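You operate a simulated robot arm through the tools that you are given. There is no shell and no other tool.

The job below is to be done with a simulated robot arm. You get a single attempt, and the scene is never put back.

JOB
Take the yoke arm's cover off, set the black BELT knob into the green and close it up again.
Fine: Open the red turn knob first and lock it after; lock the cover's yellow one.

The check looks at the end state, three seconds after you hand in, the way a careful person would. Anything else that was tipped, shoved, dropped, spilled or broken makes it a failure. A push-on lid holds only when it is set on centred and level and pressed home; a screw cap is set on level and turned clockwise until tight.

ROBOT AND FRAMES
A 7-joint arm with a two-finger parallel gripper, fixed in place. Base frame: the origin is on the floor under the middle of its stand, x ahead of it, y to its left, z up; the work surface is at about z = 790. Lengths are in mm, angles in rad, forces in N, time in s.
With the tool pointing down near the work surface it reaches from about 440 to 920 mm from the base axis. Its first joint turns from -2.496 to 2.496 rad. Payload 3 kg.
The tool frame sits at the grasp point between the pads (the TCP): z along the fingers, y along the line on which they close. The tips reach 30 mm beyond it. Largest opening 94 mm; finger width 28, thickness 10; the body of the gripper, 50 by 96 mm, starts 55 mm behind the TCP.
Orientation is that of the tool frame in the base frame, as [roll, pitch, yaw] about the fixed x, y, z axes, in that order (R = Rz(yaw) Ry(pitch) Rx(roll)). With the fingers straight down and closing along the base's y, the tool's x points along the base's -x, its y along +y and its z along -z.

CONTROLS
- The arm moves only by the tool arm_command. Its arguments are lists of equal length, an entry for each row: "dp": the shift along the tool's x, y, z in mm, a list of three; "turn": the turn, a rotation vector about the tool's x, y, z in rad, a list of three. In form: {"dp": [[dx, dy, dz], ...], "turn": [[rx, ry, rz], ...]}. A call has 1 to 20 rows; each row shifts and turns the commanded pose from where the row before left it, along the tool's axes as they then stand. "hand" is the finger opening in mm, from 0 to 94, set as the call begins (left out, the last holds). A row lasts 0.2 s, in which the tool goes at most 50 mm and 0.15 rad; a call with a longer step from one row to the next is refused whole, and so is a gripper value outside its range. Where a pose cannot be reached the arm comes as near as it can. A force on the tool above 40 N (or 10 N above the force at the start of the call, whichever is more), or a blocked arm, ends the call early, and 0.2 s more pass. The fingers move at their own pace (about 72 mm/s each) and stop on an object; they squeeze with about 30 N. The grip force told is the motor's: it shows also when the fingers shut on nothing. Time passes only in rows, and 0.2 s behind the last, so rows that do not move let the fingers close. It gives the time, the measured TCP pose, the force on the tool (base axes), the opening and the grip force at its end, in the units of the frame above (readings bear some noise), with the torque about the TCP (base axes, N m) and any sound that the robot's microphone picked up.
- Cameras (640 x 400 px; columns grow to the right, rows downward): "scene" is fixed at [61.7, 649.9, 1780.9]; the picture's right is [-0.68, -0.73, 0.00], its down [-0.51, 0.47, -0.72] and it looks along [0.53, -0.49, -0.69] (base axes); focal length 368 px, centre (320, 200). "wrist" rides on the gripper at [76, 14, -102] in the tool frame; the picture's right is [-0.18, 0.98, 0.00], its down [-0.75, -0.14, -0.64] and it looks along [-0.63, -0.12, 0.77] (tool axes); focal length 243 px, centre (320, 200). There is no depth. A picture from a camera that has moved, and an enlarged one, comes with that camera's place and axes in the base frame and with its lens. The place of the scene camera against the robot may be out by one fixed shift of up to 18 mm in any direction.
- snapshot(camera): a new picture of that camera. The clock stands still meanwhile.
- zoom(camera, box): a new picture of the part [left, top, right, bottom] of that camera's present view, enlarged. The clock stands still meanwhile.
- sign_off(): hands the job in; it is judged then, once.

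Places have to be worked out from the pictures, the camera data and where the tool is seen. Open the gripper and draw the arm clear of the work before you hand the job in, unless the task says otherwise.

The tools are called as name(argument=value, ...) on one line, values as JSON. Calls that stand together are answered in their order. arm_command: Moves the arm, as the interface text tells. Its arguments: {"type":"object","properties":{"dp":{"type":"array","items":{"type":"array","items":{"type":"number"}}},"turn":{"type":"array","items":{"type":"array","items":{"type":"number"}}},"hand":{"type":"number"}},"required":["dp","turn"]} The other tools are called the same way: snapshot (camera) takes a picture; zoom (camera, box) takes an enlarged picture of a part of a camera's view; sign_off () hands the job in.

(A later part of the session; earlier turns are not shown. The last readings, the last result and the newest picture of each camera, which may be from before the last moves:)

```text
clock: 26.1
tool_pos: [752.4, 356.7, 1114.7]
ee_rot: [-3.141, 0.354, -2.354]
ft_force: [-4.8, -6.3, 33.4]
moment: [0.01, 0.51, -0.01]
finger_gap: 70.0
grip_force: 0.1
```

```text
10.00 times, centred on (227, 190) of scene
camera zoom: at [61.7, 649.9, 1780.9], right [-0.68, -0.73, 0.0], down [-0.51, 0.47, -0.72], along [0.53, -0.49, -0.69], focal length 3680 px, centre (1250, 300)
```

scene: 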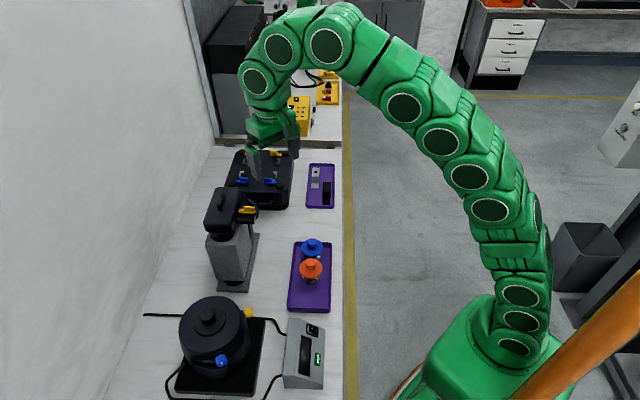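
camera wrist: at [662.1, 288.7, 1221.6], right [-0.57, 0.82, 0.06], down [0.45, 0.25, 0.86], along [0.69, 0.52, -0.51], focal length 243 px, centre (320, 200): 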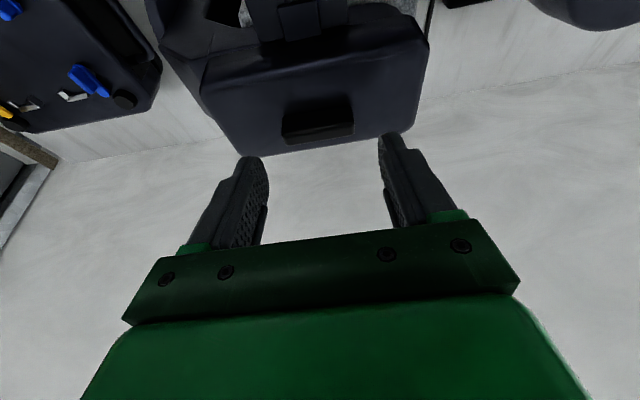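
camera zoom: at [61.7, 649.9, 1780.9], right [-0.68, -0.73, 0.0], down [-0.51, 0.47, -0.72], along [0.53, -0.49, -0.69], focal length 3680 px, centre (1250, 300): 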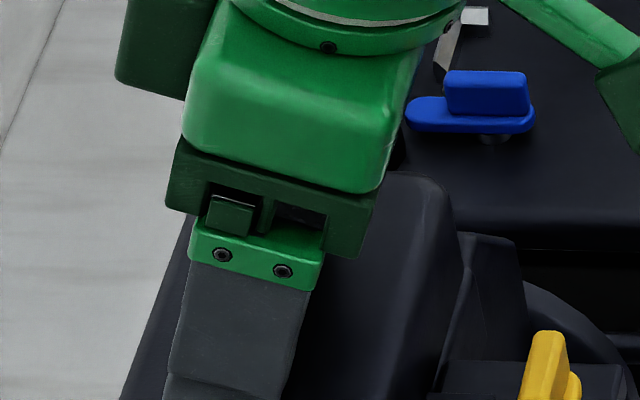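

Fingertips touch the cover top at 33 N (cover top ≈ 1083). I raise 3 mm, centre by 2.5 mm on the bar, and close on its ends.

arm_command(dp=[[-1.0, -2.5, -2.8], [0, 0, 0]], turn=[[0, 0, 0], [0, 0, 0]])

arm_command(dp=[[0, 0, 0], [0, 0, 0], [0, 0, 0]], turn=[[0, 0, 0], [0, 0, 0], [0, 0, 0]], hand=30)

zoom(camera="wrist", box=[220, 70, 420, 230])

```text
clock: 26.7
tool_pos: [754.0, 355.6, 1114.4]
ee_rot: [3.141, 0.347, -2.356]
ft_force: [-1.2, 3.7, 11.6]
moment: [0.07, 0.08, -0.01]
finger_gap: 70.0
grip_force: 0.0
```

```text
clock: 27.5
tool_pos: [754.8, 355.5, 1114.7]
ee_rot: [-3.141, 0.348, -2.355]
ft_force: [-2.3, 1.4, 3.0]
moment: [0.1, 0.05, 0.04]
finger_gap: 49.1
grip_force: 29.6
```

```text
2.50 times, centred on (320, 150) of wrist
camera zoom: at [668.1, 291.7, 1185.7], right [-0.57, 0.82, 0.06], down [0.45, 0.25, 0.86], along [0.69, 0.52, -0.51], focal length 606 px, centre (320, 325)
```

zoom: 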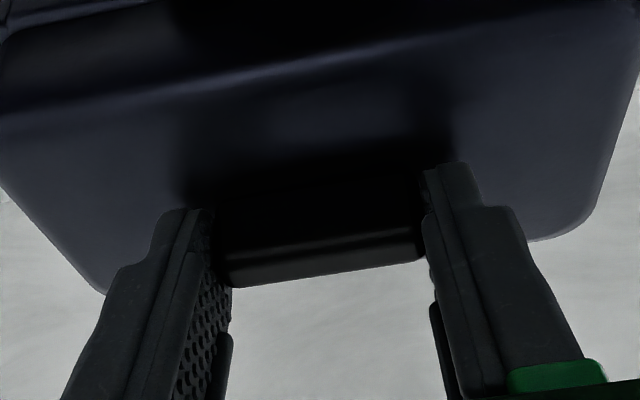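

The bar is held (gap 49 mm). I lift slowly straight up 8 mm, checking the force.

arm_command(dp=[[-0.68, 0, -1.88], [-0.68, 0, -1.88], [-0.68, 0, -1.88], [-0.68, 0, -1.88], [0, 0, 0]], turn=[[0, 0, 0], [0, 0, 0], [0, 0, 0], [0, 0, 0], [0, 0, 0]])

zoom(camera="scene", box=[185, 160, 281, 220])

zoom(camera="wrist", box=[180, 0, 460, 230])

```text
clock: 28.7
tool_pos: [756.0, 355.7, 1124.0]
ee_rot: [-3.138, 0.349, -2.354]
ft_force: [0.2, 0.8, -0.3]
moment: [0.01, -0.03, 0.03]
finger_gap: 49.3
grip_force: 30.4
```

```text
6.67 times, centred on (233, 190) of scene
camera zoom: at [61.7, 649.9, 1780.9], right [-0.68, -0.73, 0.0], down [-0.51, 0.47, -0.72], along [0.53, -0.49, -0.69], focal length 2454 px, centre (900, 267)
```

zoom: 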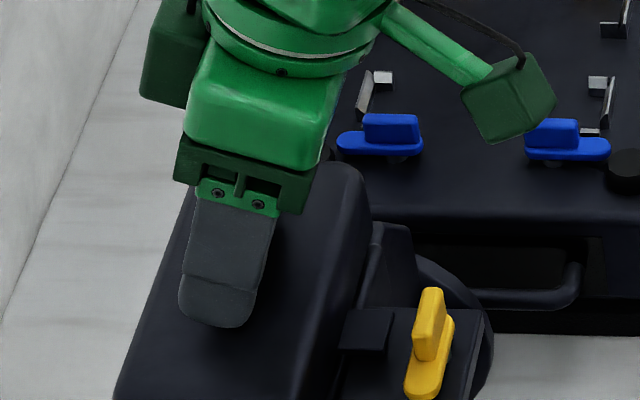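

```text
1.74 times, centred on (320, 115) of wrist
camera zoom: at [668.3, 291.2, 1194.5], right [-0.57, 0.82, 0.06], down [0.44, 0.25, 0.86], along [0.69, 0.52, -0.51], focal length 422 px, centre (320, 348)
```

zoom: 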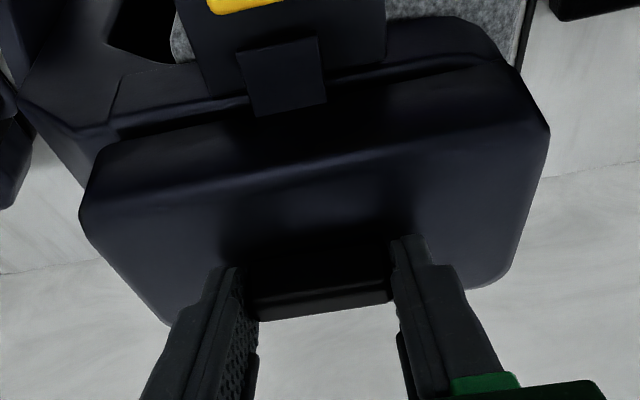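

The cover came up with almost no load. I keep lifting straight up 25 mm more and look.

arm_command(dp=[[-1.7, 0, -4.7], [-1.7, 0, -4.7], [-1.7, 0, -4.7], [-1.7, 0, -4.7], [-1.7, 0, -4.7], [0, 0, 0]], turn=[[0, 0, 0], [0, 0, 0], [0, 0, 0], [0, 0, 0], [0, 0, 0], [0, 0, 0]])

zoom(camera="scene", box=[185, 160, 281, 220])

zoom(camera="wrist", box=[180, 0, 460, 230])

```text
clock: 30.1
tool_pos: [754.7, 356.3, 1146.7]
ee_rot: [3.141, 0.349, -2.354]
ft_force: [0.6, 0.2, -0.9]
moment: [0.04, 0.01, 0.02]
finger_gap: 49.3
grip_force: 29.9
```

```text
6.67 times, centred on (233, 190) of scene
camera zoom: at [61.7, 649.9, 1780.9], right [-0.68, -0.73, 0.0], down [-0.51, 0.47, -0.72], along [0.53, -0.49, -0.69], focal length 2454 px, centre (900, 267)
```

zoom: 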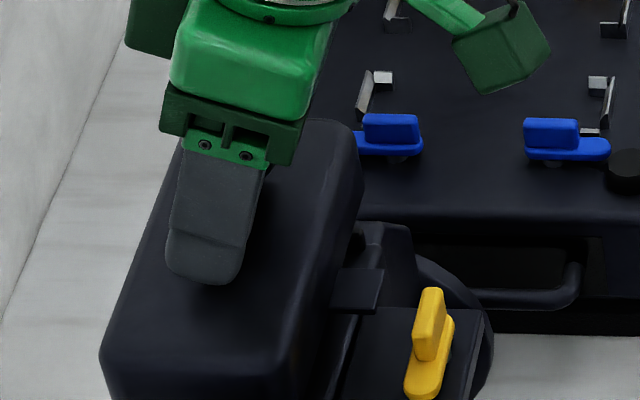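

```text
1.74 times, centred on (320, 115) of wrist
camera zoom: at [667.9, 291.5, 1218.9], right [-0.57, 0.82, 0.06], down [0.45, 0.25, 0.86], along [0.69, 0.52, -0.51], focal length 422 px, centre (320, 348)
```

zoom: 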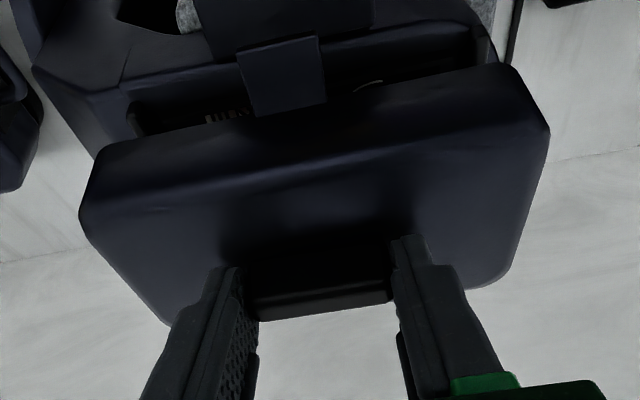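

The cover is rising and the belt mechanism inside is coming into view. I raise another 50 mm.

arm_command(dp=[[-3.4, 0, -9.4], [-3.4, 0, -9.4], [-3.4, 0, -9.4], [-3.4, 0, -9.4], [-3.4, 0, -9.4], [0, 0, 0]], turn=[[0, 0, 0], [0, 0, 0], [0, 0, 0], [0, 0, 0], [0, 0, 0], [0, 0, 0]])

snapshot(camera="scene")

zoom(camera="scene", box=[165, 130, 293, 230])

zoom(camera="wrist", box=[180, 0, 460, 230])

```text
clock: 31.5
tool_pos: [753.8, 355.5, 1197.2]
ee_rot: [-3.139, 0.35, -2.355]
ft_force: [0.1, -0.1, -1.1]
moment: [0.01, -0.01, -0.01]
finger_gap: 48.9
grip_force: 30.3
```

```text
taken
```

scene: 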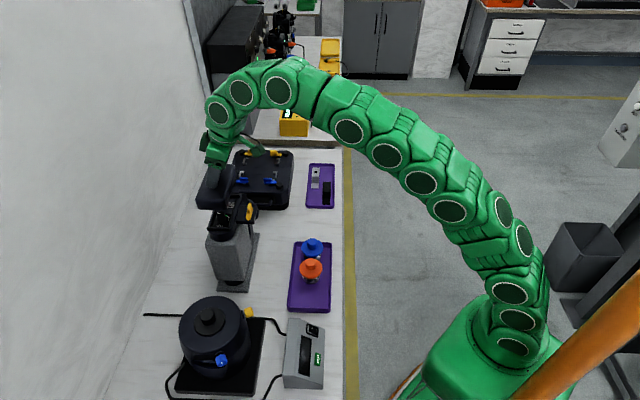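

```text
4.00 times, centred on (229, 180) of scene
camera zoom: at [61.7, 649.9, 1780.9], right [-0.68, -0.73, 0.0], down [-0.51, 0.47, -0.72], along [0.53, -0.49, -0.69], focal length 1472 px, centre (684, 280)
```

zoom: 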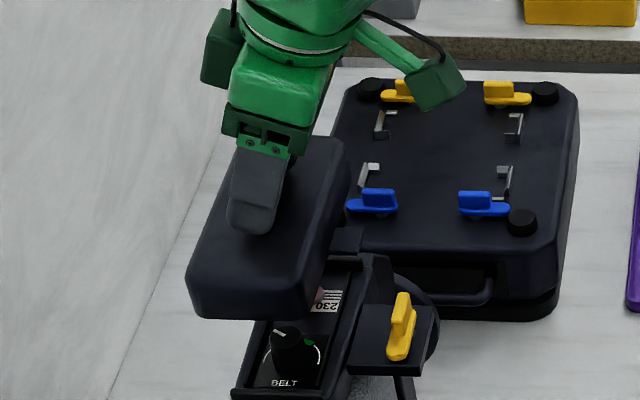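

```text
1.74 times, centred on (320, 115) of wrist
camera zoom: at [667.3, 291.9, 1268.5], right [-0.57, 0.82, 0.06], down [0.45, 0.25, 0.86], along [0.69, 0.52, -0.51], focal length 422 px, centre (320, 348)
```

zoom: 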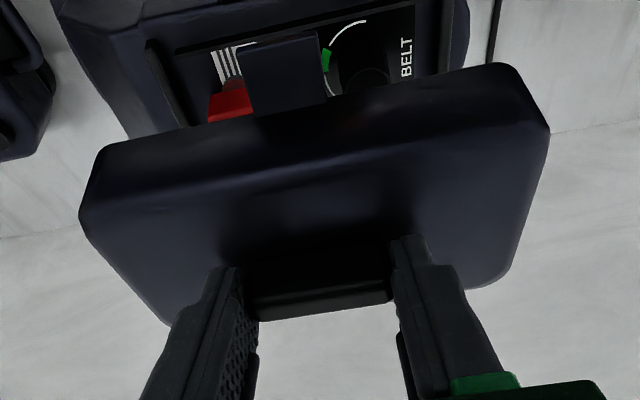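

Under the cover are the black BELT knob with a green arc and a red turn knob. The bench between the stand's far end, the tray and the black base is free around (804, 124); I carry the cover there at height, to set it down.

arm_command(dp=[[4, -6, -1.5], [8, -12, -2.9], [9.4, -14.6, -3.4], [9.4, -14.6, -3.4], [9.4, -14.6, -3.4], [9.4, -14.6, -3.4], [9.4, -14.6, -3.4], [9.4, -14.6, -3.4], [9.4, -14.6, -3.4], [9.4, -14.6, -3.4], [9.4, -14.6, -3.4], [9.4, -14.6, -3.4], [9.4, -14.6, -3.4], [9.1, -14.2, -3.3], [4, -6, -1.5], [0, 0, 0]], turn=[[0, 0, 0], [0, 0, 0], [0, 0, 0], [0, 0, 0], [0, 0, 0], [0, 0, 0], [0, 0, 0], [0, 0, 0], [0, 0, 0], [0, 0, 0], [0, 0, 0], [0, 0, 0], [0, 0, 0], [0, 0, 0], [0, 0, 0], [0, 0, 0]])

snapshot(camera="scene")

snapshot(camera="wrist")

zoom(camera="scene", box=[190, 170, 286, 230])

```text
clock: 34.9
tool_pos: [797.3, 118.9, 1198.0]
ee_rot: [-3.14, 0.347, -2.354]
ft_force: [1.1, -0.7, -1.0]
moment: [-0.01, -0.02, 0.0]
finger_gap: 49.4
grip_force: 30.1
```

```text
taken
```

scene: 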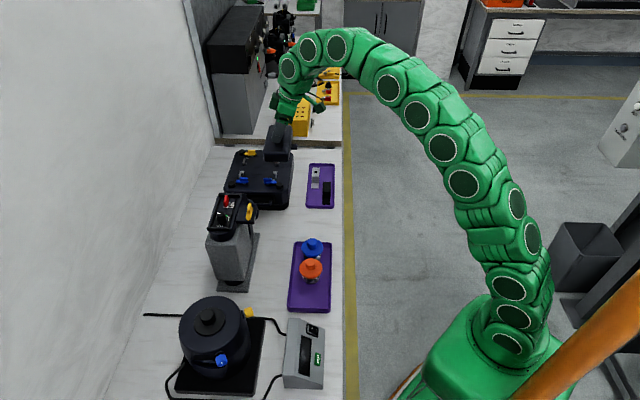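

```text
taken
camera wrist: at [711.6, 54.8, 1269.0], right [-0.57, 0.82, 0.06], down [0.45, 0.25, 0.86], along [0.69, 0.52, -0.51], focal length 243 px, centre (320, 200)
```

wrist: 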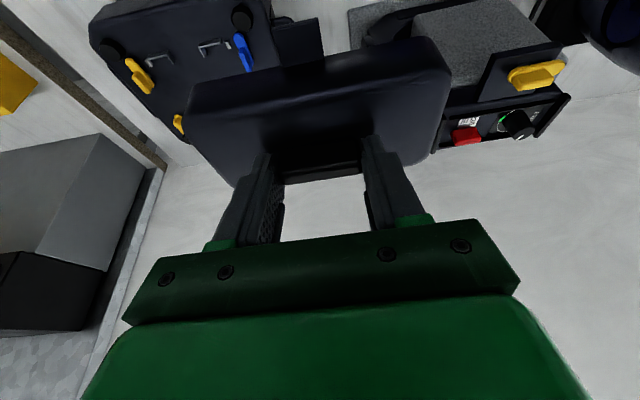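

```text
6.67 times, centred on (238, 200) of scene
camera zoom: at [61.7, 649.9, 1780.9], right [-0.68, -0.73, 0.0], down [-0.51, 0.47, -0.72], along [0.53, -0.49, -0.69], focal length 2454 px, centre (867, 200)
```

zoom: 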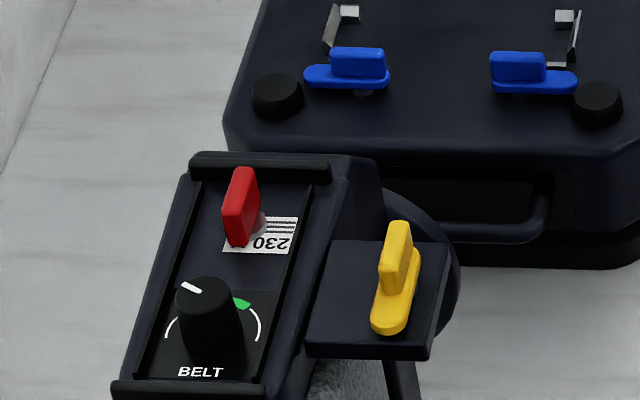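

Now the red lock and the BELT knob are fully visible. The cover is about 150 mm long, so I'd rather set it across the free strip: I rotate it 90° clockwise about the vertical here, high up.

arm_command(dp=[[0, 0, 0], [0, 0, 0], [0, 0, 0], [0, 0, 0], [0, 0, 0], [0, 0, 0], [0, 0, 0], [0, 0, 0], [0, 0, 0], [0, 0, 0], [0, 0, 0], [0, 0, 0], [0, 0, 0], [0, 0, 0], [0, 0, 0], [0, 0, 0], [0, 0, 0], [0, 0, 0]], turn=[[0.0171, 0, 0.047], [0.0342, 0, 0.094], [0.0342, 0, 0.094], [0.0342, 0, 0.094], [0.0342, 0, 0.094], [0.0342, 0, 0.094], [0.0342, 0, 0.094], [0.0342, 0, 0.094], [0.0342, 0, 0.094], [0.0342, 0, 0.094], [0.0342, 0, 0.094], [0.0342, 0, 0.094], [0.0342, 0, 0.094], [0.0342, 0, 0.094], [0.0342, 0, 0.094], [0.0342, 0, 0.094], [0.0073, 0, 0.02], [0, 0, 0]])

snapshot(camera="scene")

snapshot(camera="wrist")

```text
clock: 38.7
tool_pos: [799.2, 117.8, 1198.6]
ee_rot: [-3.14, 0.349, 2.354]
ft_force: [-0.3, -0.8, -0.9]
moment: [0.0, 0.02, 0.05]
finger_gap: 49.0
grip_force: 29.7
```

```text
taken
```

scene: 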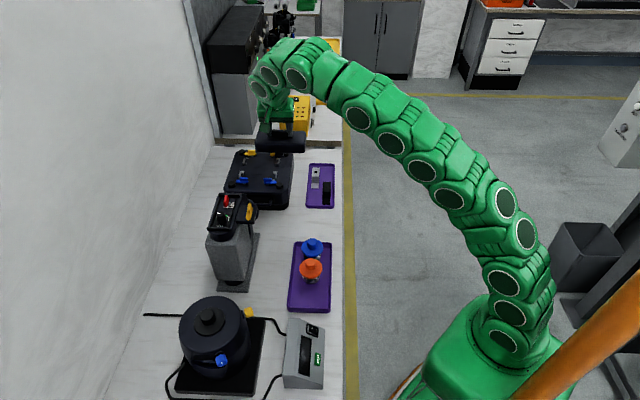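

```text
taken
camera wrist: at [731.8, 205.8, 1269.0], right [0.82, 0.57, 0.06], down [0.25, -0.44, 0.86], along [0.52, -0.69, -0.5], focal length 243 px, centre (320, 200)
```

wrist: 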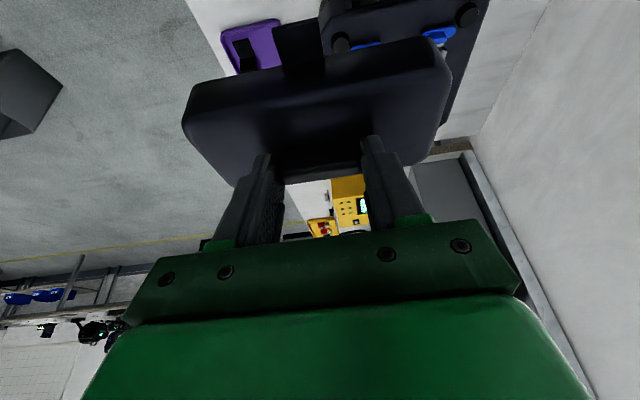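

The cover is now across the strip. I shift over the set-down spot (handle at about (777, 95)) and descend to about z=905, well above touching.

arm_command(dp=[[3.75, -16, -1.35], [3.75, -16.3, -1.35], [4, 0, 11], [7.5, 0, 20.7], [8.55, 0, 23.5], [8.55, 0, 23.5], [8.55, 0, 23.5], [8.55, 0, 23.5], [8.55, 0, 23.5], [8.55, 0, 23.5], [8.55, 0, 23.5], [8.55, 0, 23.5], [8.55, 0, 23.5], [8.55, 0, 23.5], [5, 0, 13.7], [0, 0, 0]], turn=[[0, 0, 0], [0, 0, 0], [0, 0, 0], [0, 0, 0], [0, 0, 0], [0, 0, 0], [0, 0, 0], [0, 0, 0], [0, 0, 0], [0, 0, 0], [0, 0, 0], [0, 0, 0], [0, 0, 0], [0, 0, 0], [0, 0, 0], [0, 0, 0]])

snapshot(camera="scene")

snapshot(camera="wrist")

zoom(camera="scene", box=[230, 150, 350, 250])

```text
clock: 42.1
tool_pos: [770.2, 100.6, 899.4]
ee_rot: [3.141, 0.349, 2.356]
ft_force: [0.2, -0.1, -0.7]
moment: [0.02, 0.01, 0.0]
finger_gap: 49.2
grip_force: 29.9
```

```text
taken
```

scene: 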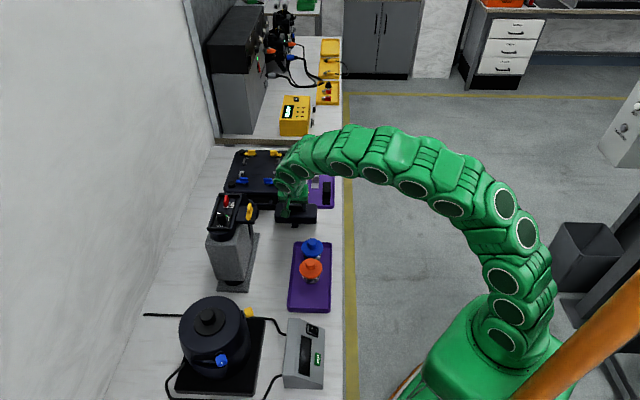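

```text
taken
camera wrist: at [703.1, 188.0, 969.8], right [0.82, 0.57, 0.06], down [0.24, -0.45, 0.86], along [0.52, -0.69, -0.5], focal length 243 px, centre (320, 200)
```

wrist: 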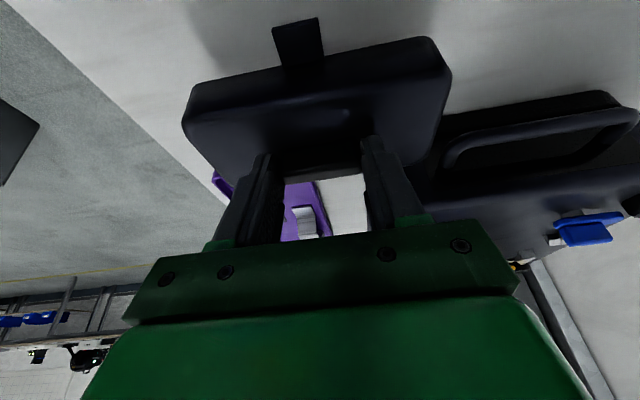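

```text
4.00 times, centred on (290, 200) of scene
camera zoom: at [61.7, 649.9, 1780.9], right [-0.68, -0.73, 0.0], down [-0.51, 0.47, -0.72], along [0.53, -0.49, -0.69], focal length 1472 px, centre (440, 200)
```

zoom: 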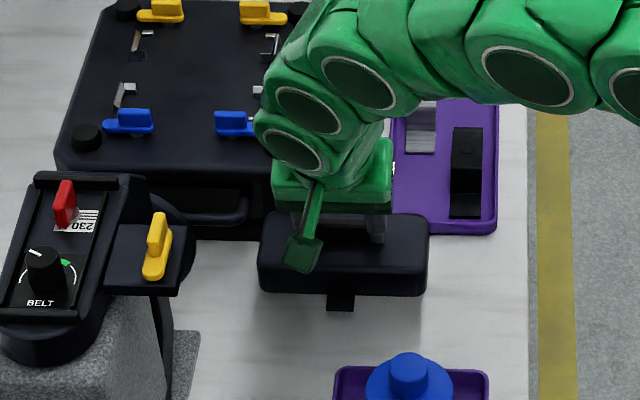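

The strip below is clear of the base, trays and jars. I lower step by step until contact.

arm_command(dp=[[1.7, 0, 4.7], [1.7, 0, 4.7], [1.7, 0, 4.7], [1.0, 0, 2.8], [1.0, 0, 2.8], [0, 0, 0]], turn=[[0, 0, 0], [0, 0, 0], [0, 0, 0], [0, 0, 0], [0, 0, 0], [0, 0, 0]])

zoom(camera="scene", box=[260, 180, 360, 250])

```text
clock: 43.5
tool_pos: [768.8, 101.6, 878.6]
ee_rot: [-3.141, 0.348, 2.357]
ft_force: [0.3, 0.5, -0.9]
moment: [-0.01, 0.0, -0.01]
finger_gap: 49.1
grip_force: 29.7
```

```text
5.71 times, centred on (310, 215) of scene
camera zoom: at [61.7, 649.9, 1780.9], right [-0.68, -0.73, 0.0], down [-0.51, 0.47, -0.72], along [0.53, -0.49, -0.69], focal length 2103 px, centre (377, 114)
```

zoom: 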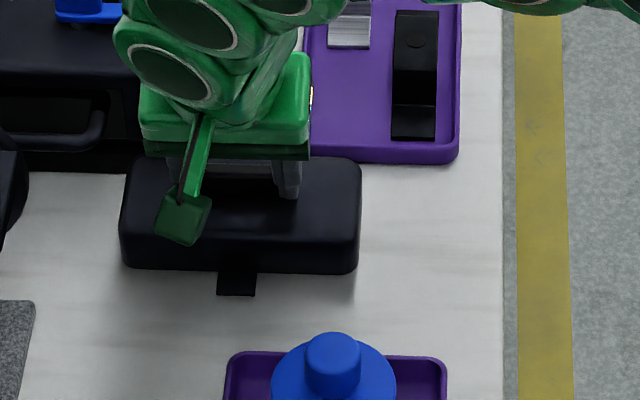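

Still no contact; I continue down in 3 mm steps.

arm_command(dp=[[1.0, 0, 2.8], [1.0, 0, 2.8], [1.0, 0, 2.8], [1.0, 0, 2.8], [0, 0, 0]], turn=[[0, 0, 0], [0, 0, 0], [0, 0, 0], [0, 0, 0], [0, 0, 0]])

zoom(camera="scene", box=[260, 180, 360, 250])

```text
clock: 44.7
tool_pos: [768.6, 101.1, 867.0]
ee_rot: [-3.141, 0.349, 2.355]
ft_force: [0.0, 0.2, -1.3]
moment: [0.02, -0.02, 0.04]
finger_gap: 49.2
grip_force: 29.5
```

```text
5.71 times, centred on (310, 215) of scene
camera zoom: at [61.7, 649.9, 1780.9], right [-0.68, -0.73, 0.0], down [-0.51, 0.47, -0.72], along [0.53, -0.49, -0.69], focal length 2103 px, centre (377, 114)
```

zoom: 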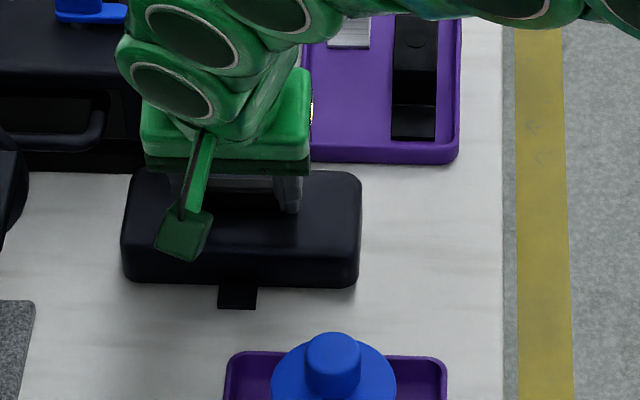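

Close to the bench now; I continue in 2 mm steps.

arm_command(dp=[[0.68, 0, 1.88], [0.68, 0, 1.88], [0.68, 0, 1.88], [0.68, 0, 1.88], [0, 0, 0]], turn=[[0, 0, 0], [0, 0, 0], [0, 0, 0], [0, 0, 0], [0, 0, 0]])

```text
clock: 45.9
tool_pos: [768.8, 101.4, 859.7]
ee_rot: [3.141, 0.349, 2.355]
ft_force: [0.0, -0.5, -0.8]
moment: [0.03, 0.02, -0.04]
finger_gap: 49.3
grip_force: 29.7
```

No contact yet at 859.7; I continue in 1.5 mm steps.

arm_command(dp=[[0.51, 0, 1.41], [0.51, 0, 1.41], [0.51, 0, 1.41], [0.51, 0, 1.41], [0, 0, 0]], turn=[[0, 0, 0], [0, 0, 0], [0, 0, 0], [0, 0, 0], [0, 0, 0]])

zoom(camera="scene", box=[260, 180, 360, 250])

zoom(camera="wrist", box=[160, 0, 500, 220])

```text
clock: 46.8
tool_pos: [769.9, 101.8, 855.8]
ee_rot: [3.139, 0.353, 2.354]
ft_force: [-2.0, 0.8, 12.4]
moment: [-0.17, 0.26, -0.03]
finger_gap: 49.4
grip_force: 29.8
stopped in row 4: the force on the tool passed its limit at 46 N (the readings are from after the stop); the commanded pose is now the measured one
```

```text
5.71 times, centred on (310, 215) of scene
camera zoom: at [61.7, 649.9, 1780.9], right [-0.68, -0.73, 0.0], down [-0.51, 0.47, -0.72], along [0.53, -0.49, -0.69], focal length 2103 px, centre (377, 114)
```

zoom: 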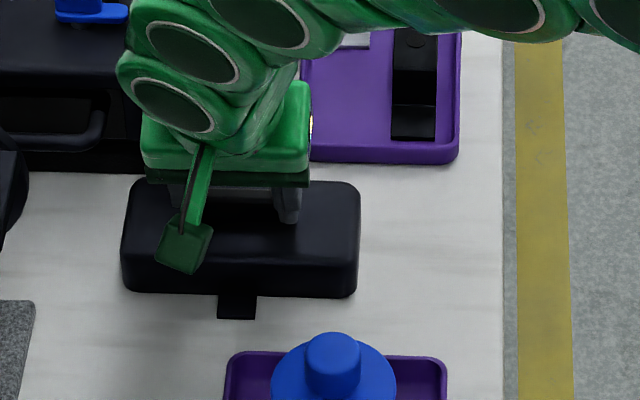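

```text
1.82 times, centred on (330, 110) of wrist
camera zoom: at [703.2, 188.8, 927.2], right [0.82, 0.57, 0.07], down [0.24, -0.44, 0.86], along [0.52, -0.69, -0.5], focal length 441 px, centre (302, 364)
```

zoom: 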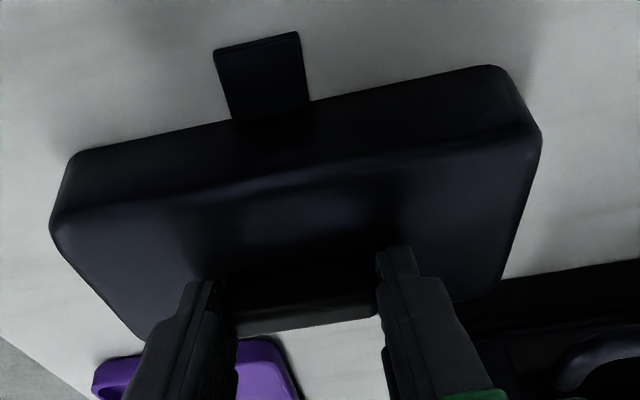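

The cover rests on the bench (contact at TCP z=855.8). I open the fingers and withdraw along the tool axis, then up.

arm_command(dp=[[0, 0, 0], [0, 0, 0], [0, 0, -10], [0, 0, -25], [0, 0, -40], [0, 0, -45], [0, 0, -45], [0, 0, 0]], turn=[[0, 0, 0], [0, 0, 0], [0, 0, 0], [0, 0, 0], [0, 0, 0], [0, 0, 0], [0, 0, 0], [0, 0, 0]], hand=68)

snapshot(camera="wrist")

snapshot(camera="scene")

```text
clock: 48.6
tool_pos: [730.6, 140.7, 1011.3]
ee_rot: [3.14, 0.351, 2.356]
ft_force: [0.9, -0.1, -0.5]
moment: [0.04, 0.03, -0.03]
finger_gap: 68.2
grip_force: 0.0
```

```text
taken
camera wrist: at [662.7, 227.5, 1080.7], right [0.82, 0.57, 0.06], down [0.24, -0.44, 0.86], along [0.52, -0.69, -0.5], focal length 243 px, centre (320, 200)
```

wrist: 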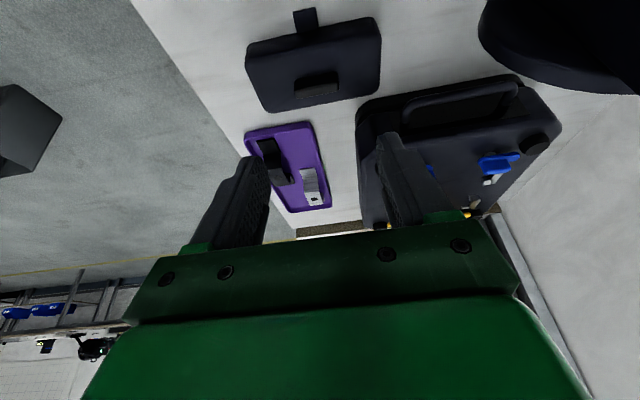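

```text
taken
```

scene: 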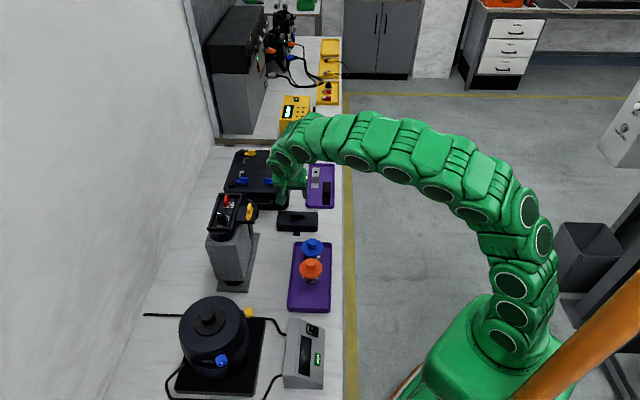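

The cover stands safely on the bench. I raise the arm, straighten the tool, and move off to look at the open mechanism with the scene camera first.

arm_command(dp=[[-11.6, 0, -32], [-11.6, 0, -32], [-11.6, 0, -32], [-11.6, 0, -32], [-11.6, 0, -32], [0, 0, 0], [0, 0, 0], [0, 0, 0]], turn=[[0, 0, 0], [0, 0, 0], [0, 0, 0], [0, 0, 0], [0, 0, 0], [0, 0.117, 0], [0, 0.116, 0], [0, 0.116, 0]])

zoom(camera="scene", box=[204, 188, 252, 230])

zoom(camera="scene", box=[212, 190, 244, 210])

zoom(camera="scene", box=[206, 206, 238, 230])

```text
clock: 50.4
tool_pos: [729.9, 142.1, 1182.3]
ee_rot: [3.139, 0.005, 2.356]
ft_force: [0.9, -0.7, 0.5]
moment: [-0.02, 0.01, -0.01]
finger_gap: 68.0
grip_force: 0.1
```

```text
9.52 times, centred on (228, 209) of scene
camera zoom: at [61.7, 649.9, 1780.9], right [-0.68, -0.73, 0.0], down [-0.51, 0.47, -0.72], along [0.53, -0.49, -0.69], focal length 3505 px, centre (1196, 114)
```

zoom: 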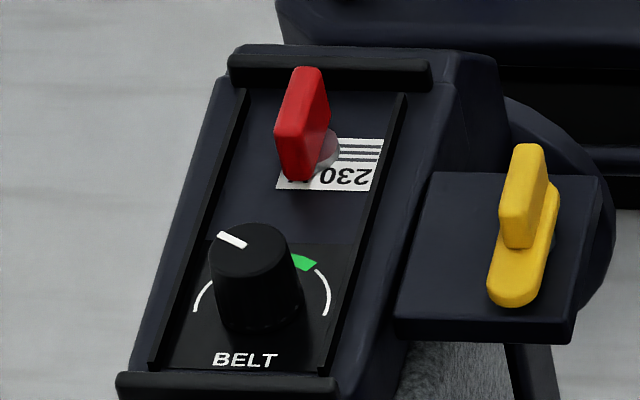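

```text
16.00 times, centred on (228, 200) of scene
camera zoom: at [61.7, 649.9, 1780.9], right [-0.68, -0.73, 0.0], down [-0.51, 0.47, -0.72], along [0.53, -0.49, -0.69], focal length 5889 px, centre (1792, 200)
```

zoom: 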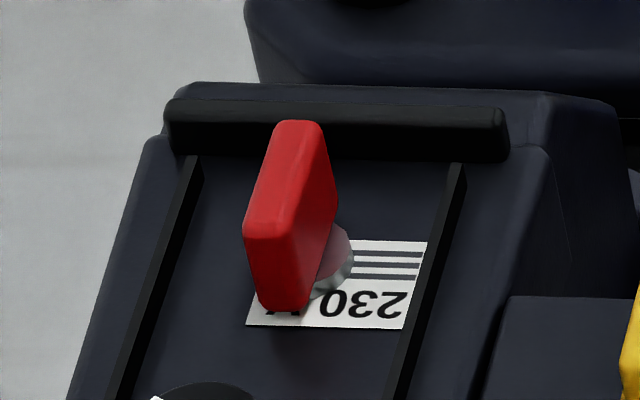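

```text
16.00 times, centred on (222, 218) of scene
camera zoom: at [61.7, 649.9, 1780.9], right [-0.68, -0.73, 0.0], down [-0.51, 0.47, -0.72], along [0.53, -0.49, -0.69], focal length 5889 px, centre (1888, -88)
```

zoom: 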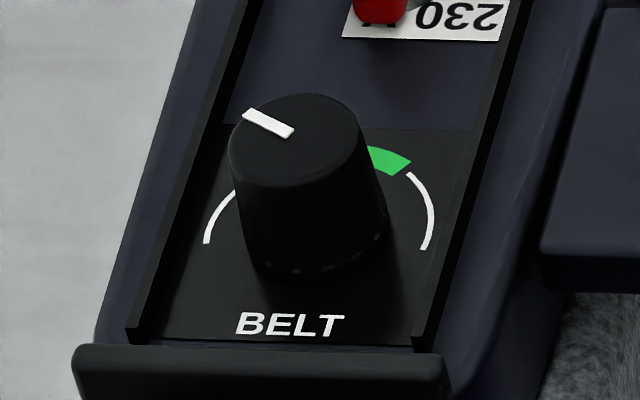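

Text and scale read upright from the scene camera's side: the pointer sits at about 10–11 o'clock, the green zone at about 1 o'clock. I turn the tool back to the robot-side view and go look at the mechanism with the wrist camera.

arm_command(dp=[[0, 0, 0], [0, 0, 0], [0, 0, 0], [0, 0, 0], [0, 0, 0], [0, 0, 0], [0, 0, 0], [0, 0, 0], [0, 0, 0], [0, 0, 0], [0, 0, 0], [0, 0, 0], [-16, 27.3, 0], [-16, 27.3, 0], [-16, 27.3, 0], [-16, 27.3, 0], [-16, 27.3, 0], [0, 0, 0]], turn=[[0, 0, -0.131], [0, 0, -0.131], [0, 0, -0.131], [0, 0, -0.131], [0, 0, -0.131], [0, 0, -0.131], [0, 0, -0.131], [0, 0, -0.131], [0, 0, -0.131], [0, 0, -0.131], [0, 0, -0.131], [0, 0, -0.131], [0, 0, 0], [0, 0, 0], [0, 0, 0], [0, 0, 0], [0, 0, 0], [0, 0, 0]])

snapshot(camera="wrist")

```text
clock: 54.2
tool_pos: [687.9, 294.0, 1179.8]
ee_rot: [-3.138, 0.0, -2.355]
ft_force: [-0.3, 0.2, 0.1]
moment: [-0.01, -0.02, 0.01]
finger_gap: 68.0
grip_force: 0.1
```

```text
taken
camera wrist: at [623.5, 252.5, 1282.9], right [-0.57, 0.82, 0.0], down [0.63, 0.43, 0.64], along [0.53, 0.36, -0.77], focal length 243 px, centre (320, 200)
```

wrist: 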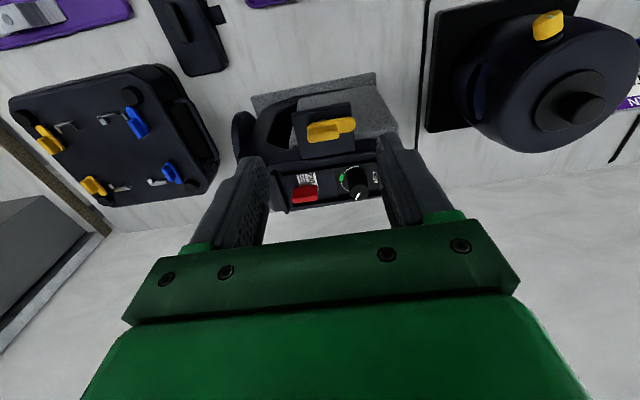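

Good view of the open mechanism between the fingers. I zoom in on it.

zoom(camera="wrist", box=[270, 150, 390, 220])

zoom(camera="wrist", box=[270, 160, 350, 215])

```text
5.33 times, centred on (330, 185) of wrist
camera zoom: at [623.5, 252.5, 1282.9], right [-0.57, 0.82, 0.0], down [0.63, 0.43, 0.64], along [0.53, 0.36, -0.77], focal length 1294 px, centre (267, 280)
```

zoom: 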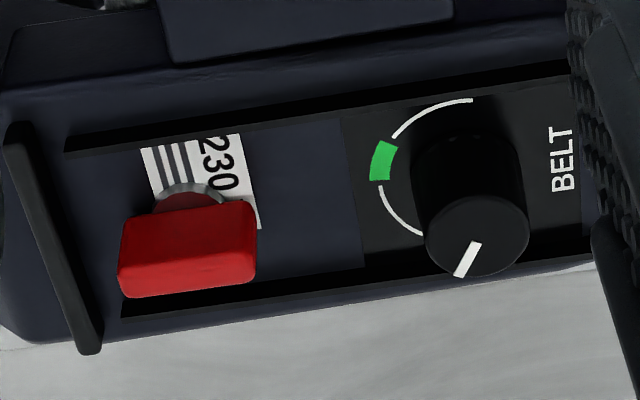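

```text
7.27 times, centred on (310, 188) of wrist
camera zoom: at [623.5, 252.5, 1282.9], right [-0.57, 0.82, 0.0], down [0.63, 0.43, 0.64], along [0.53, 0.36, -0.77], focal length 1764 px, centre (393, 291)
```

zoom: 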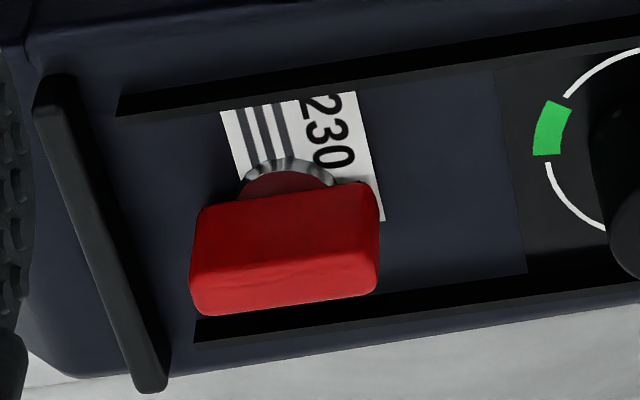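

The red blade stands along the arm axis on a round stem at about (779, 338), top z ≈ 1070; the BELT knob centre is at about (735, 381), pointer at about −55° and green centre at about +22° (clockwise from the panel's top). I move nearer to refine these positions.

arm_command(dp=[[-12, 0, 10], [-12, 0, 10], [-12, 0, 10], [0, 0, 0]], turn=[[0, 0, 0], [0, 0, 0], [0, 0, 0], [0, 0, 0]])

zoom(camera="wrist", box=[240, 150, 400, 240])

```text
clock: 55.2
tool_pos: [713.9, 319.6, 1153.4]
ee_rot: [-3.137, 0.002, -2.354]
ft_force: [0.2, -1.0, 0.6]
moment: [0.02, 0.02, 0.03]
finger_gap: 68.0
grip_force: 0.1
```

```text
4.00 times, centred on (320, 195) of wrist
camera zoom: at [649.0, 278.0, 1254.7], right [-0.57, 0.82, 0.0], down [0.63, 0.43, 0.64], along [0.53, 0.36, -0.77], focal length 970 px, centre (320, 220)
```

zoom: 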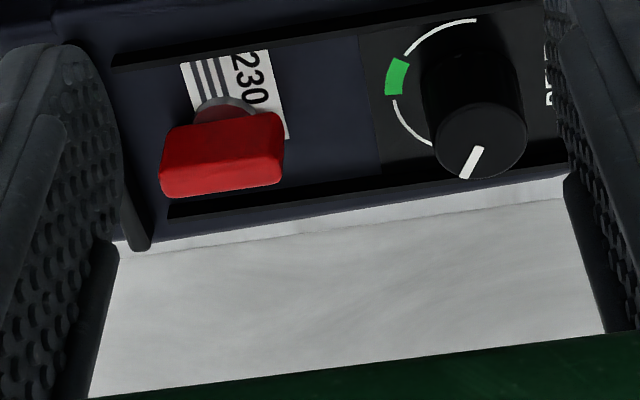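

Positions hold: red knob centre ≈ (778.5, 338.3), BELT knob ≈ (735, 381.5). I narrow the fingers, turn the tool so it closes across the red blade (ready for a counter-clockwise quarter turn), and move just above it.

arm_command(dp=[[0, 0, 0], [0, 0, 0], [0, 0, 0], [0, 0, 0], [0, 0, 0], [0, 0, 0], [0, 0, 0], [0, 0, 0], [0, 0, 0], [0, 0, 0], [0, 0, 0], [0, 0, 0], [-6.5, 11.8, 8.7], [-6.5, 11.8, 8.7], [-6.5, 11.8, 8.7], [-6.5, 11.8, 8.7], [-6.5, 11.8, 8.6], [0, 0, 0]], turn=[[0, 0, 0.131], [0, 0, 0.131], [0, 0, 0.131], [0, 0, 0.131], [0, 0, 0.131], [0, 0, 0.131], [0, 0, 0.131], [0, 0, 0.131], [0, 0, 0.131], [0, 0, 0.131], [0, 0, 0.131], [0, 0, 0.131], [0, 0, 0], [0, 0, 0], [0, 0, 0], [0, 0, 0], [0, 0, 0], [0, 0, 0]], hand=28)

snapshot(camera="wrist")

zoom(camera="scene", box=[194, 170, 258, 230])

```text
clock: 59.0
tool_pos: [768.5, 334.9, 1105.4]
ee_rot: [3.141, 0.004, 2.355]
ft_force: [0.9, 0.4, -0.3]
moment: [0.01, -0.02, 0.0]
finger_gap: 28.2
grip_force: 0.1
out of reach, approached as far as the arm can: row 16, 17
```

```text
taken
camera wrist: at [723.3, 401.3, 1208.2], right [0.83, 0.56, 0.0], down [0.43, -0.63, 0.64], along [0.36, -0.53, -0.76], focal length 243 px, centre (320, 200)
```

wrist: 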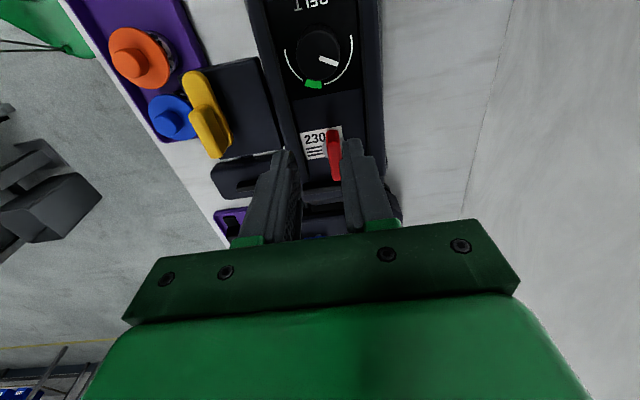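

```text
6.67 times, centred on (226, 200) of scene
camera zoom: at [61.7, 649.9, 1780.9], right [-0.68, -0.73, 0.0], down [-0.51, 0.47, -0.72], along [0.53, -0.49, -0.69], focal length 2454 px, centre (947, 200)
```

zoom: 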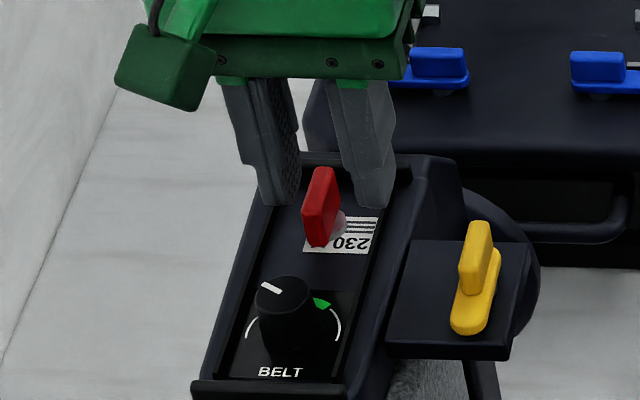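

The arm reached (768.5, 334.9, 1105). I zoom the wrist view to see how the blade sits between the fingers.

zoom(camera="wrist", box=[260, 100, 400, 200])

```text
4.00 times, centred on (330, 150) of wrist
camera zoom: at [723.3, 401.3, 1208.2], right [0.83, 0.56, 0.0], down [0.43, -0.63, 0.64], along [0.36, -0.53, -0.76], focal length 970 px, centre (280, 400)
```

zoom: 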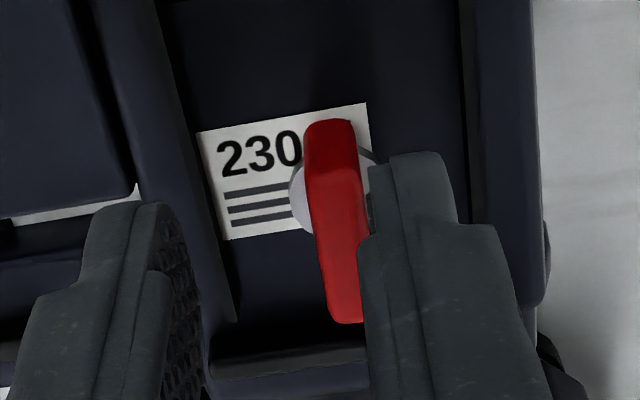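

The blade's centre comes out at (778, 338.6), 9 mm further out than the tool centre. I widen to 40 mm and ease out and down so the blade ends up in the middle.

arm_command(dp=[[0, 0, 0], [0, 0, 0], [-2, 5.7, 7.4], [-2, 3.6, 4], [0, 0, 0]], turn=[[0, 0, 0], [0, 0, 0], [0, 0, 0], [0, 0, 0], [0, 0, 0]], hand=40)

zoom(camera="wrist", box=[260, 100, 400, 200])

zoom(camera="scene", box=[204, 180, 252, 216])

```text
clock: 60.2
tool_pos: [776.8, 339.4, 1094.0]
ee_rot: [3.141, 0.003, 2.355]
ft_force: [0.1, -0.4, -0.2]
moment: [0.0, -0.01, 0.03]
finger_gap: 40.0
grip_force: 0.0
```

```text
4.00 times, centred on (330, 150) of wrist
camera zoom: at [731.9, 404.4, 1196.5], right [0.83, 0.56, 0.0], down [0.43, -0.63, 0.64], along [0.37, -0.53, -0.76], focal length 970 px, centre (280, 400)
```

zoom: 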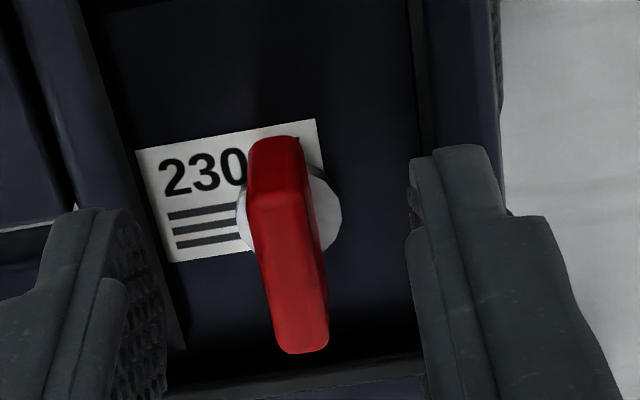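

```text
11.11 times, centred on (228, 198) of scene
camera zoom: at [61.7, 649.9, 1780.9], right [-0.68, -0.73, 0.0], down [-0.51, 0.47, -0.72], along [0.53, -0.49, -0.69], focal length 4089 px, centre (1342, 222)
```

zoom: 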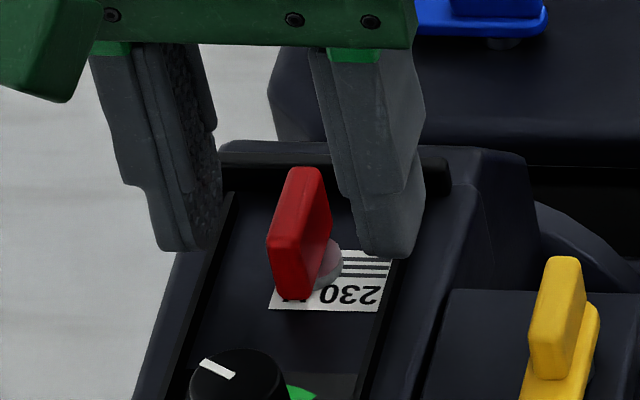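

The blade is centred between the fingers. I narrow to 26 mm, go down 5 mm, and then close on it.

arm_command(dp=[[0, 0, 0], [0, 0, 2.5], [0, 0, 2.5], [0, 0, 0]], turn=[[0, 0, 0], [0, 0, 0], [0, 0, 0], [0, 0, 0]], hand=26)

zoom(camera="wrist", box=[260, 100, 400, 200])

zoom(camera="scene", box=[204, 180, 252, 216])

```text
clock: 61.2
tool_pos: [777.3, 338.6, 1089.5]
ee_rot: [3.142, 0.004, 2.357]
ft_force: [0.1, 0.0, 0.2]
moment: [-0.01, -0.02, -0.03]
finger_gap: 26.1
grip_force: 0.1
```

```text
4.00 times, centred on (330, 150) of wrist
camera zoom: at [732.4, 404.2, 1191.7], right [0.83, 0.56, 0.0], down [0.43, -0.63, 0.64], along [0.36, -0.53, -0.77], focal length 970 px, centre (280, 400)
```

zoom: 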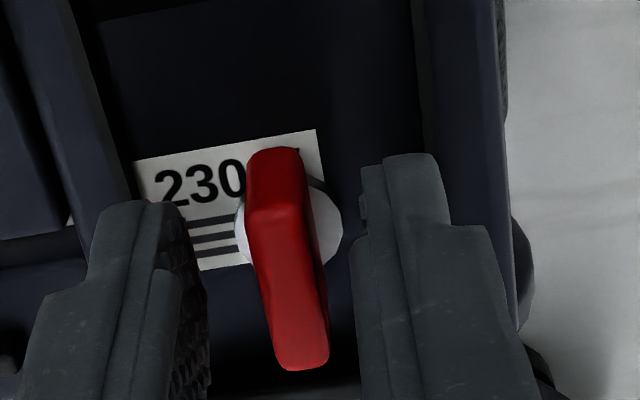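

```text
11.11 times, centred on (228, 198) of scene
camera zoom: at [61.7, 649.9, 1780.9], right [-0.68, -0.73, 0.0], down [-0.51, 0.47, -0.72], along [0.53, -0.49, -0.69], focal length 4089 px, centre (1342, 222)
```

zoom: 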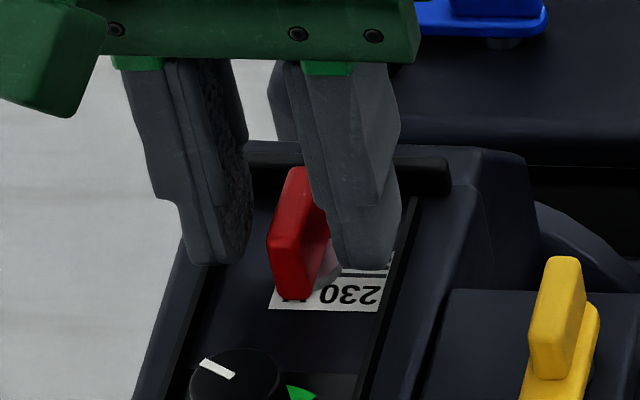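

Well placed. I close on the red blade.

arm_command(dp=[[0, 0, 0], [0, 0, 0], [0, 0, 0]], turn=[[0, 0, 0], [0, 0, 0], [0, 0, 0]], hand=0)

```text
clock: 62.0
tool_pos: [777.7, 339.6, 1089.0]
ee_rot: [3.14, 0.002, 2.355]
ft_force: [18.5, 10.6, -1.5]
moment: [0.14, -0.43, 0.04]
finger_gap: 8.9
grip_force: 42.4
```

Gripped (gap 8.9 mm), side force about 21 N outward. I ease 1 mm outward and try a small counter-clockwise turn.

arm_command(dp=[[0, 1.0, 0], [0, 0, 0], [0, 0, 0], [0, 0, 0]], turn=[[0, 0, 0], [0, 0, -0.05], [0, 0, -0.05], [0, 0, 0]])

zoom(camera="scene", box=[204, 180, 252, 216])

```text
clock: 63.0
tool_pos: [778.6, 338.8, 1088.9]
ee_rot: [-3.139, 0.001, 2.456]
ft_force: [-21.0, -9.4, -8.4]
moment: [-0.64, 0.02, -0.14]
finger_gap: 8.9
grip_force: 43.4
```

```text
11.11 times, centred on (228, 198) of scene
camera zoom: at [61.7, 649.9, 1780.9], right [-0.68, -0.73, 0.0], down [-0.51, 0.47, -0.72], along [0.53, -0.49, -0.69], focal length 4089 px, centre (1342, 222)
```

zoom: 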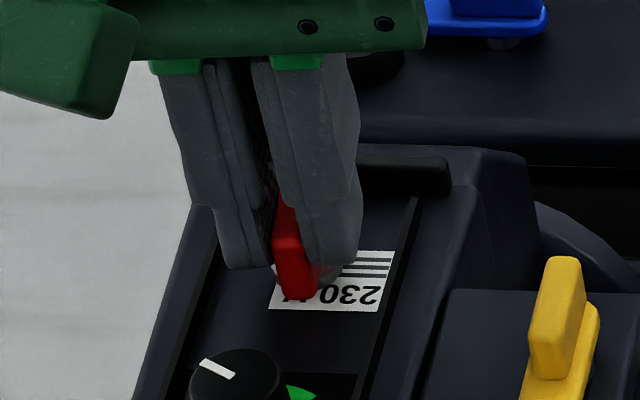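

It turns freely counter-clockwise. I take back half the shift and continue turning on the spot.

arm_command(dp=[[0, -0.5, 0], [0, 0, 0], [0, 0, 0], [0, 0, 0]], turn=[[0, 0, 0], [0, 0, -0.08], [0, 0, -0.08], [0, 0, 0]])

```text
clock: 64.0
tool_pos: [777.3, 339.5, 1090.3]
ee_rot: [-3.141, 0.003, 2.616]
ft_force: [-18.8, -14.0, -11.2]
moment: [-0.8, -0.42, -0.08]
finger_gap: 8.8
grip_force: 42.5
```

Steady turning; I relieve the side force slightly and turn on.

arm_command(dp=[[0.4, -0.9, 0], [0, 0, 0], [0, 0, 0], [0, 0, 0]], turn=[[0, 0, 0], [0, 0, -0.08], [0, 0, -0.08], [0, 0, 0]])

```text
clock: 65.0
tool_pos: [777.2, 338.9, 1088.7]
ee_rot: [-3.141, 0.003, 2.775]
ft_force: [18.5, -7.9, -17.4]
moment: [-0.47, -1.25, -0.04]
finger_gap: 8.6
grip_force: 42.8
```

Forces remain moderate. I correct slightly and continue.

arm_command(dp=[[-0.5, 0, 0.4], [0, 0, 0], [0, 0, 0], [0, 0, 0], [0, 0, 0]], turn=[[0, 0, 0], [0, 0, -0.08], [0, 0, -0.08], [0, 0, -0.08], [0, 0, 0]])

zoom(camera="scene", box=[204, 180, 252, 216])

```text
clock: 66.2
tool_pos: [777.2, 336.6, 1088.8]
ee_rot: [-3.139, 0.002, 3.017]
ft_force: [-20.3, -25.6, -10.2]
moment: [-0.42, 1.59, -0.09]
finger_gap: 8.8
grip_force: 42.8
```

```text
11.11 times, centred on (228, 198) of scene
camera zoom: at [61.7, 649.9, 1780.9], right [-0.68, -0.73, 0.0], down [-0.51, 0.47, -0.72], along [0.53, -0.49, -0.69], focal length 4089 px, centre (1342, 222)
```

zoom: 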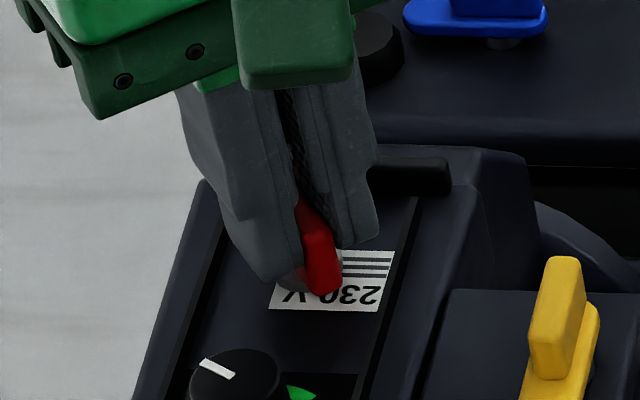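

About 38° done and the blade follows. I relieve the side force and carry on.

arm_command(dp=[[0.6, -1.1, 0], [0, 0, 0], [0, 0, 0], [0, 0, 0], [0, 0, 0]], turn=[[0, 0, 0], [0, 0, -0.08], [0, 0, -0.08], [0, 0, -0.08], [0, 0, 0]])

```text
clock: 67.4
tool_pos: [776.9, 335.9, 1089.1]
ee_rot: [-3.14, 0.003, -3.028]
ft_force: [-9.0, -23.4, -9.2]
moment: [-0.47, -0.02, -0.07]
finger_gap: 8.9
grip_force: 43.1
```

Continuing the turn with the same kind of correction.

arm_command(dp=[[0.4, -1.0, 0], [0, 0, 0], [0, 0, 0], [0, 0, 0], [0, 0, 0]], turn=[[0, 0, 0], [0, 0, -0.08], [0, 0, -0.08], [0, 0, -0.08], [0, 0, 0]])

```text
clock: 68.6
tool_pos: [776.8, 335.0, 1089.3]
ee_rot: [-3.141, 0.004, -2.786]
ft_force: [2.5, -12.5, -3.9]
moment: [-0.14, -0.29, -0.08]
finger_gap: 8.8
grip_force: 42.4
```

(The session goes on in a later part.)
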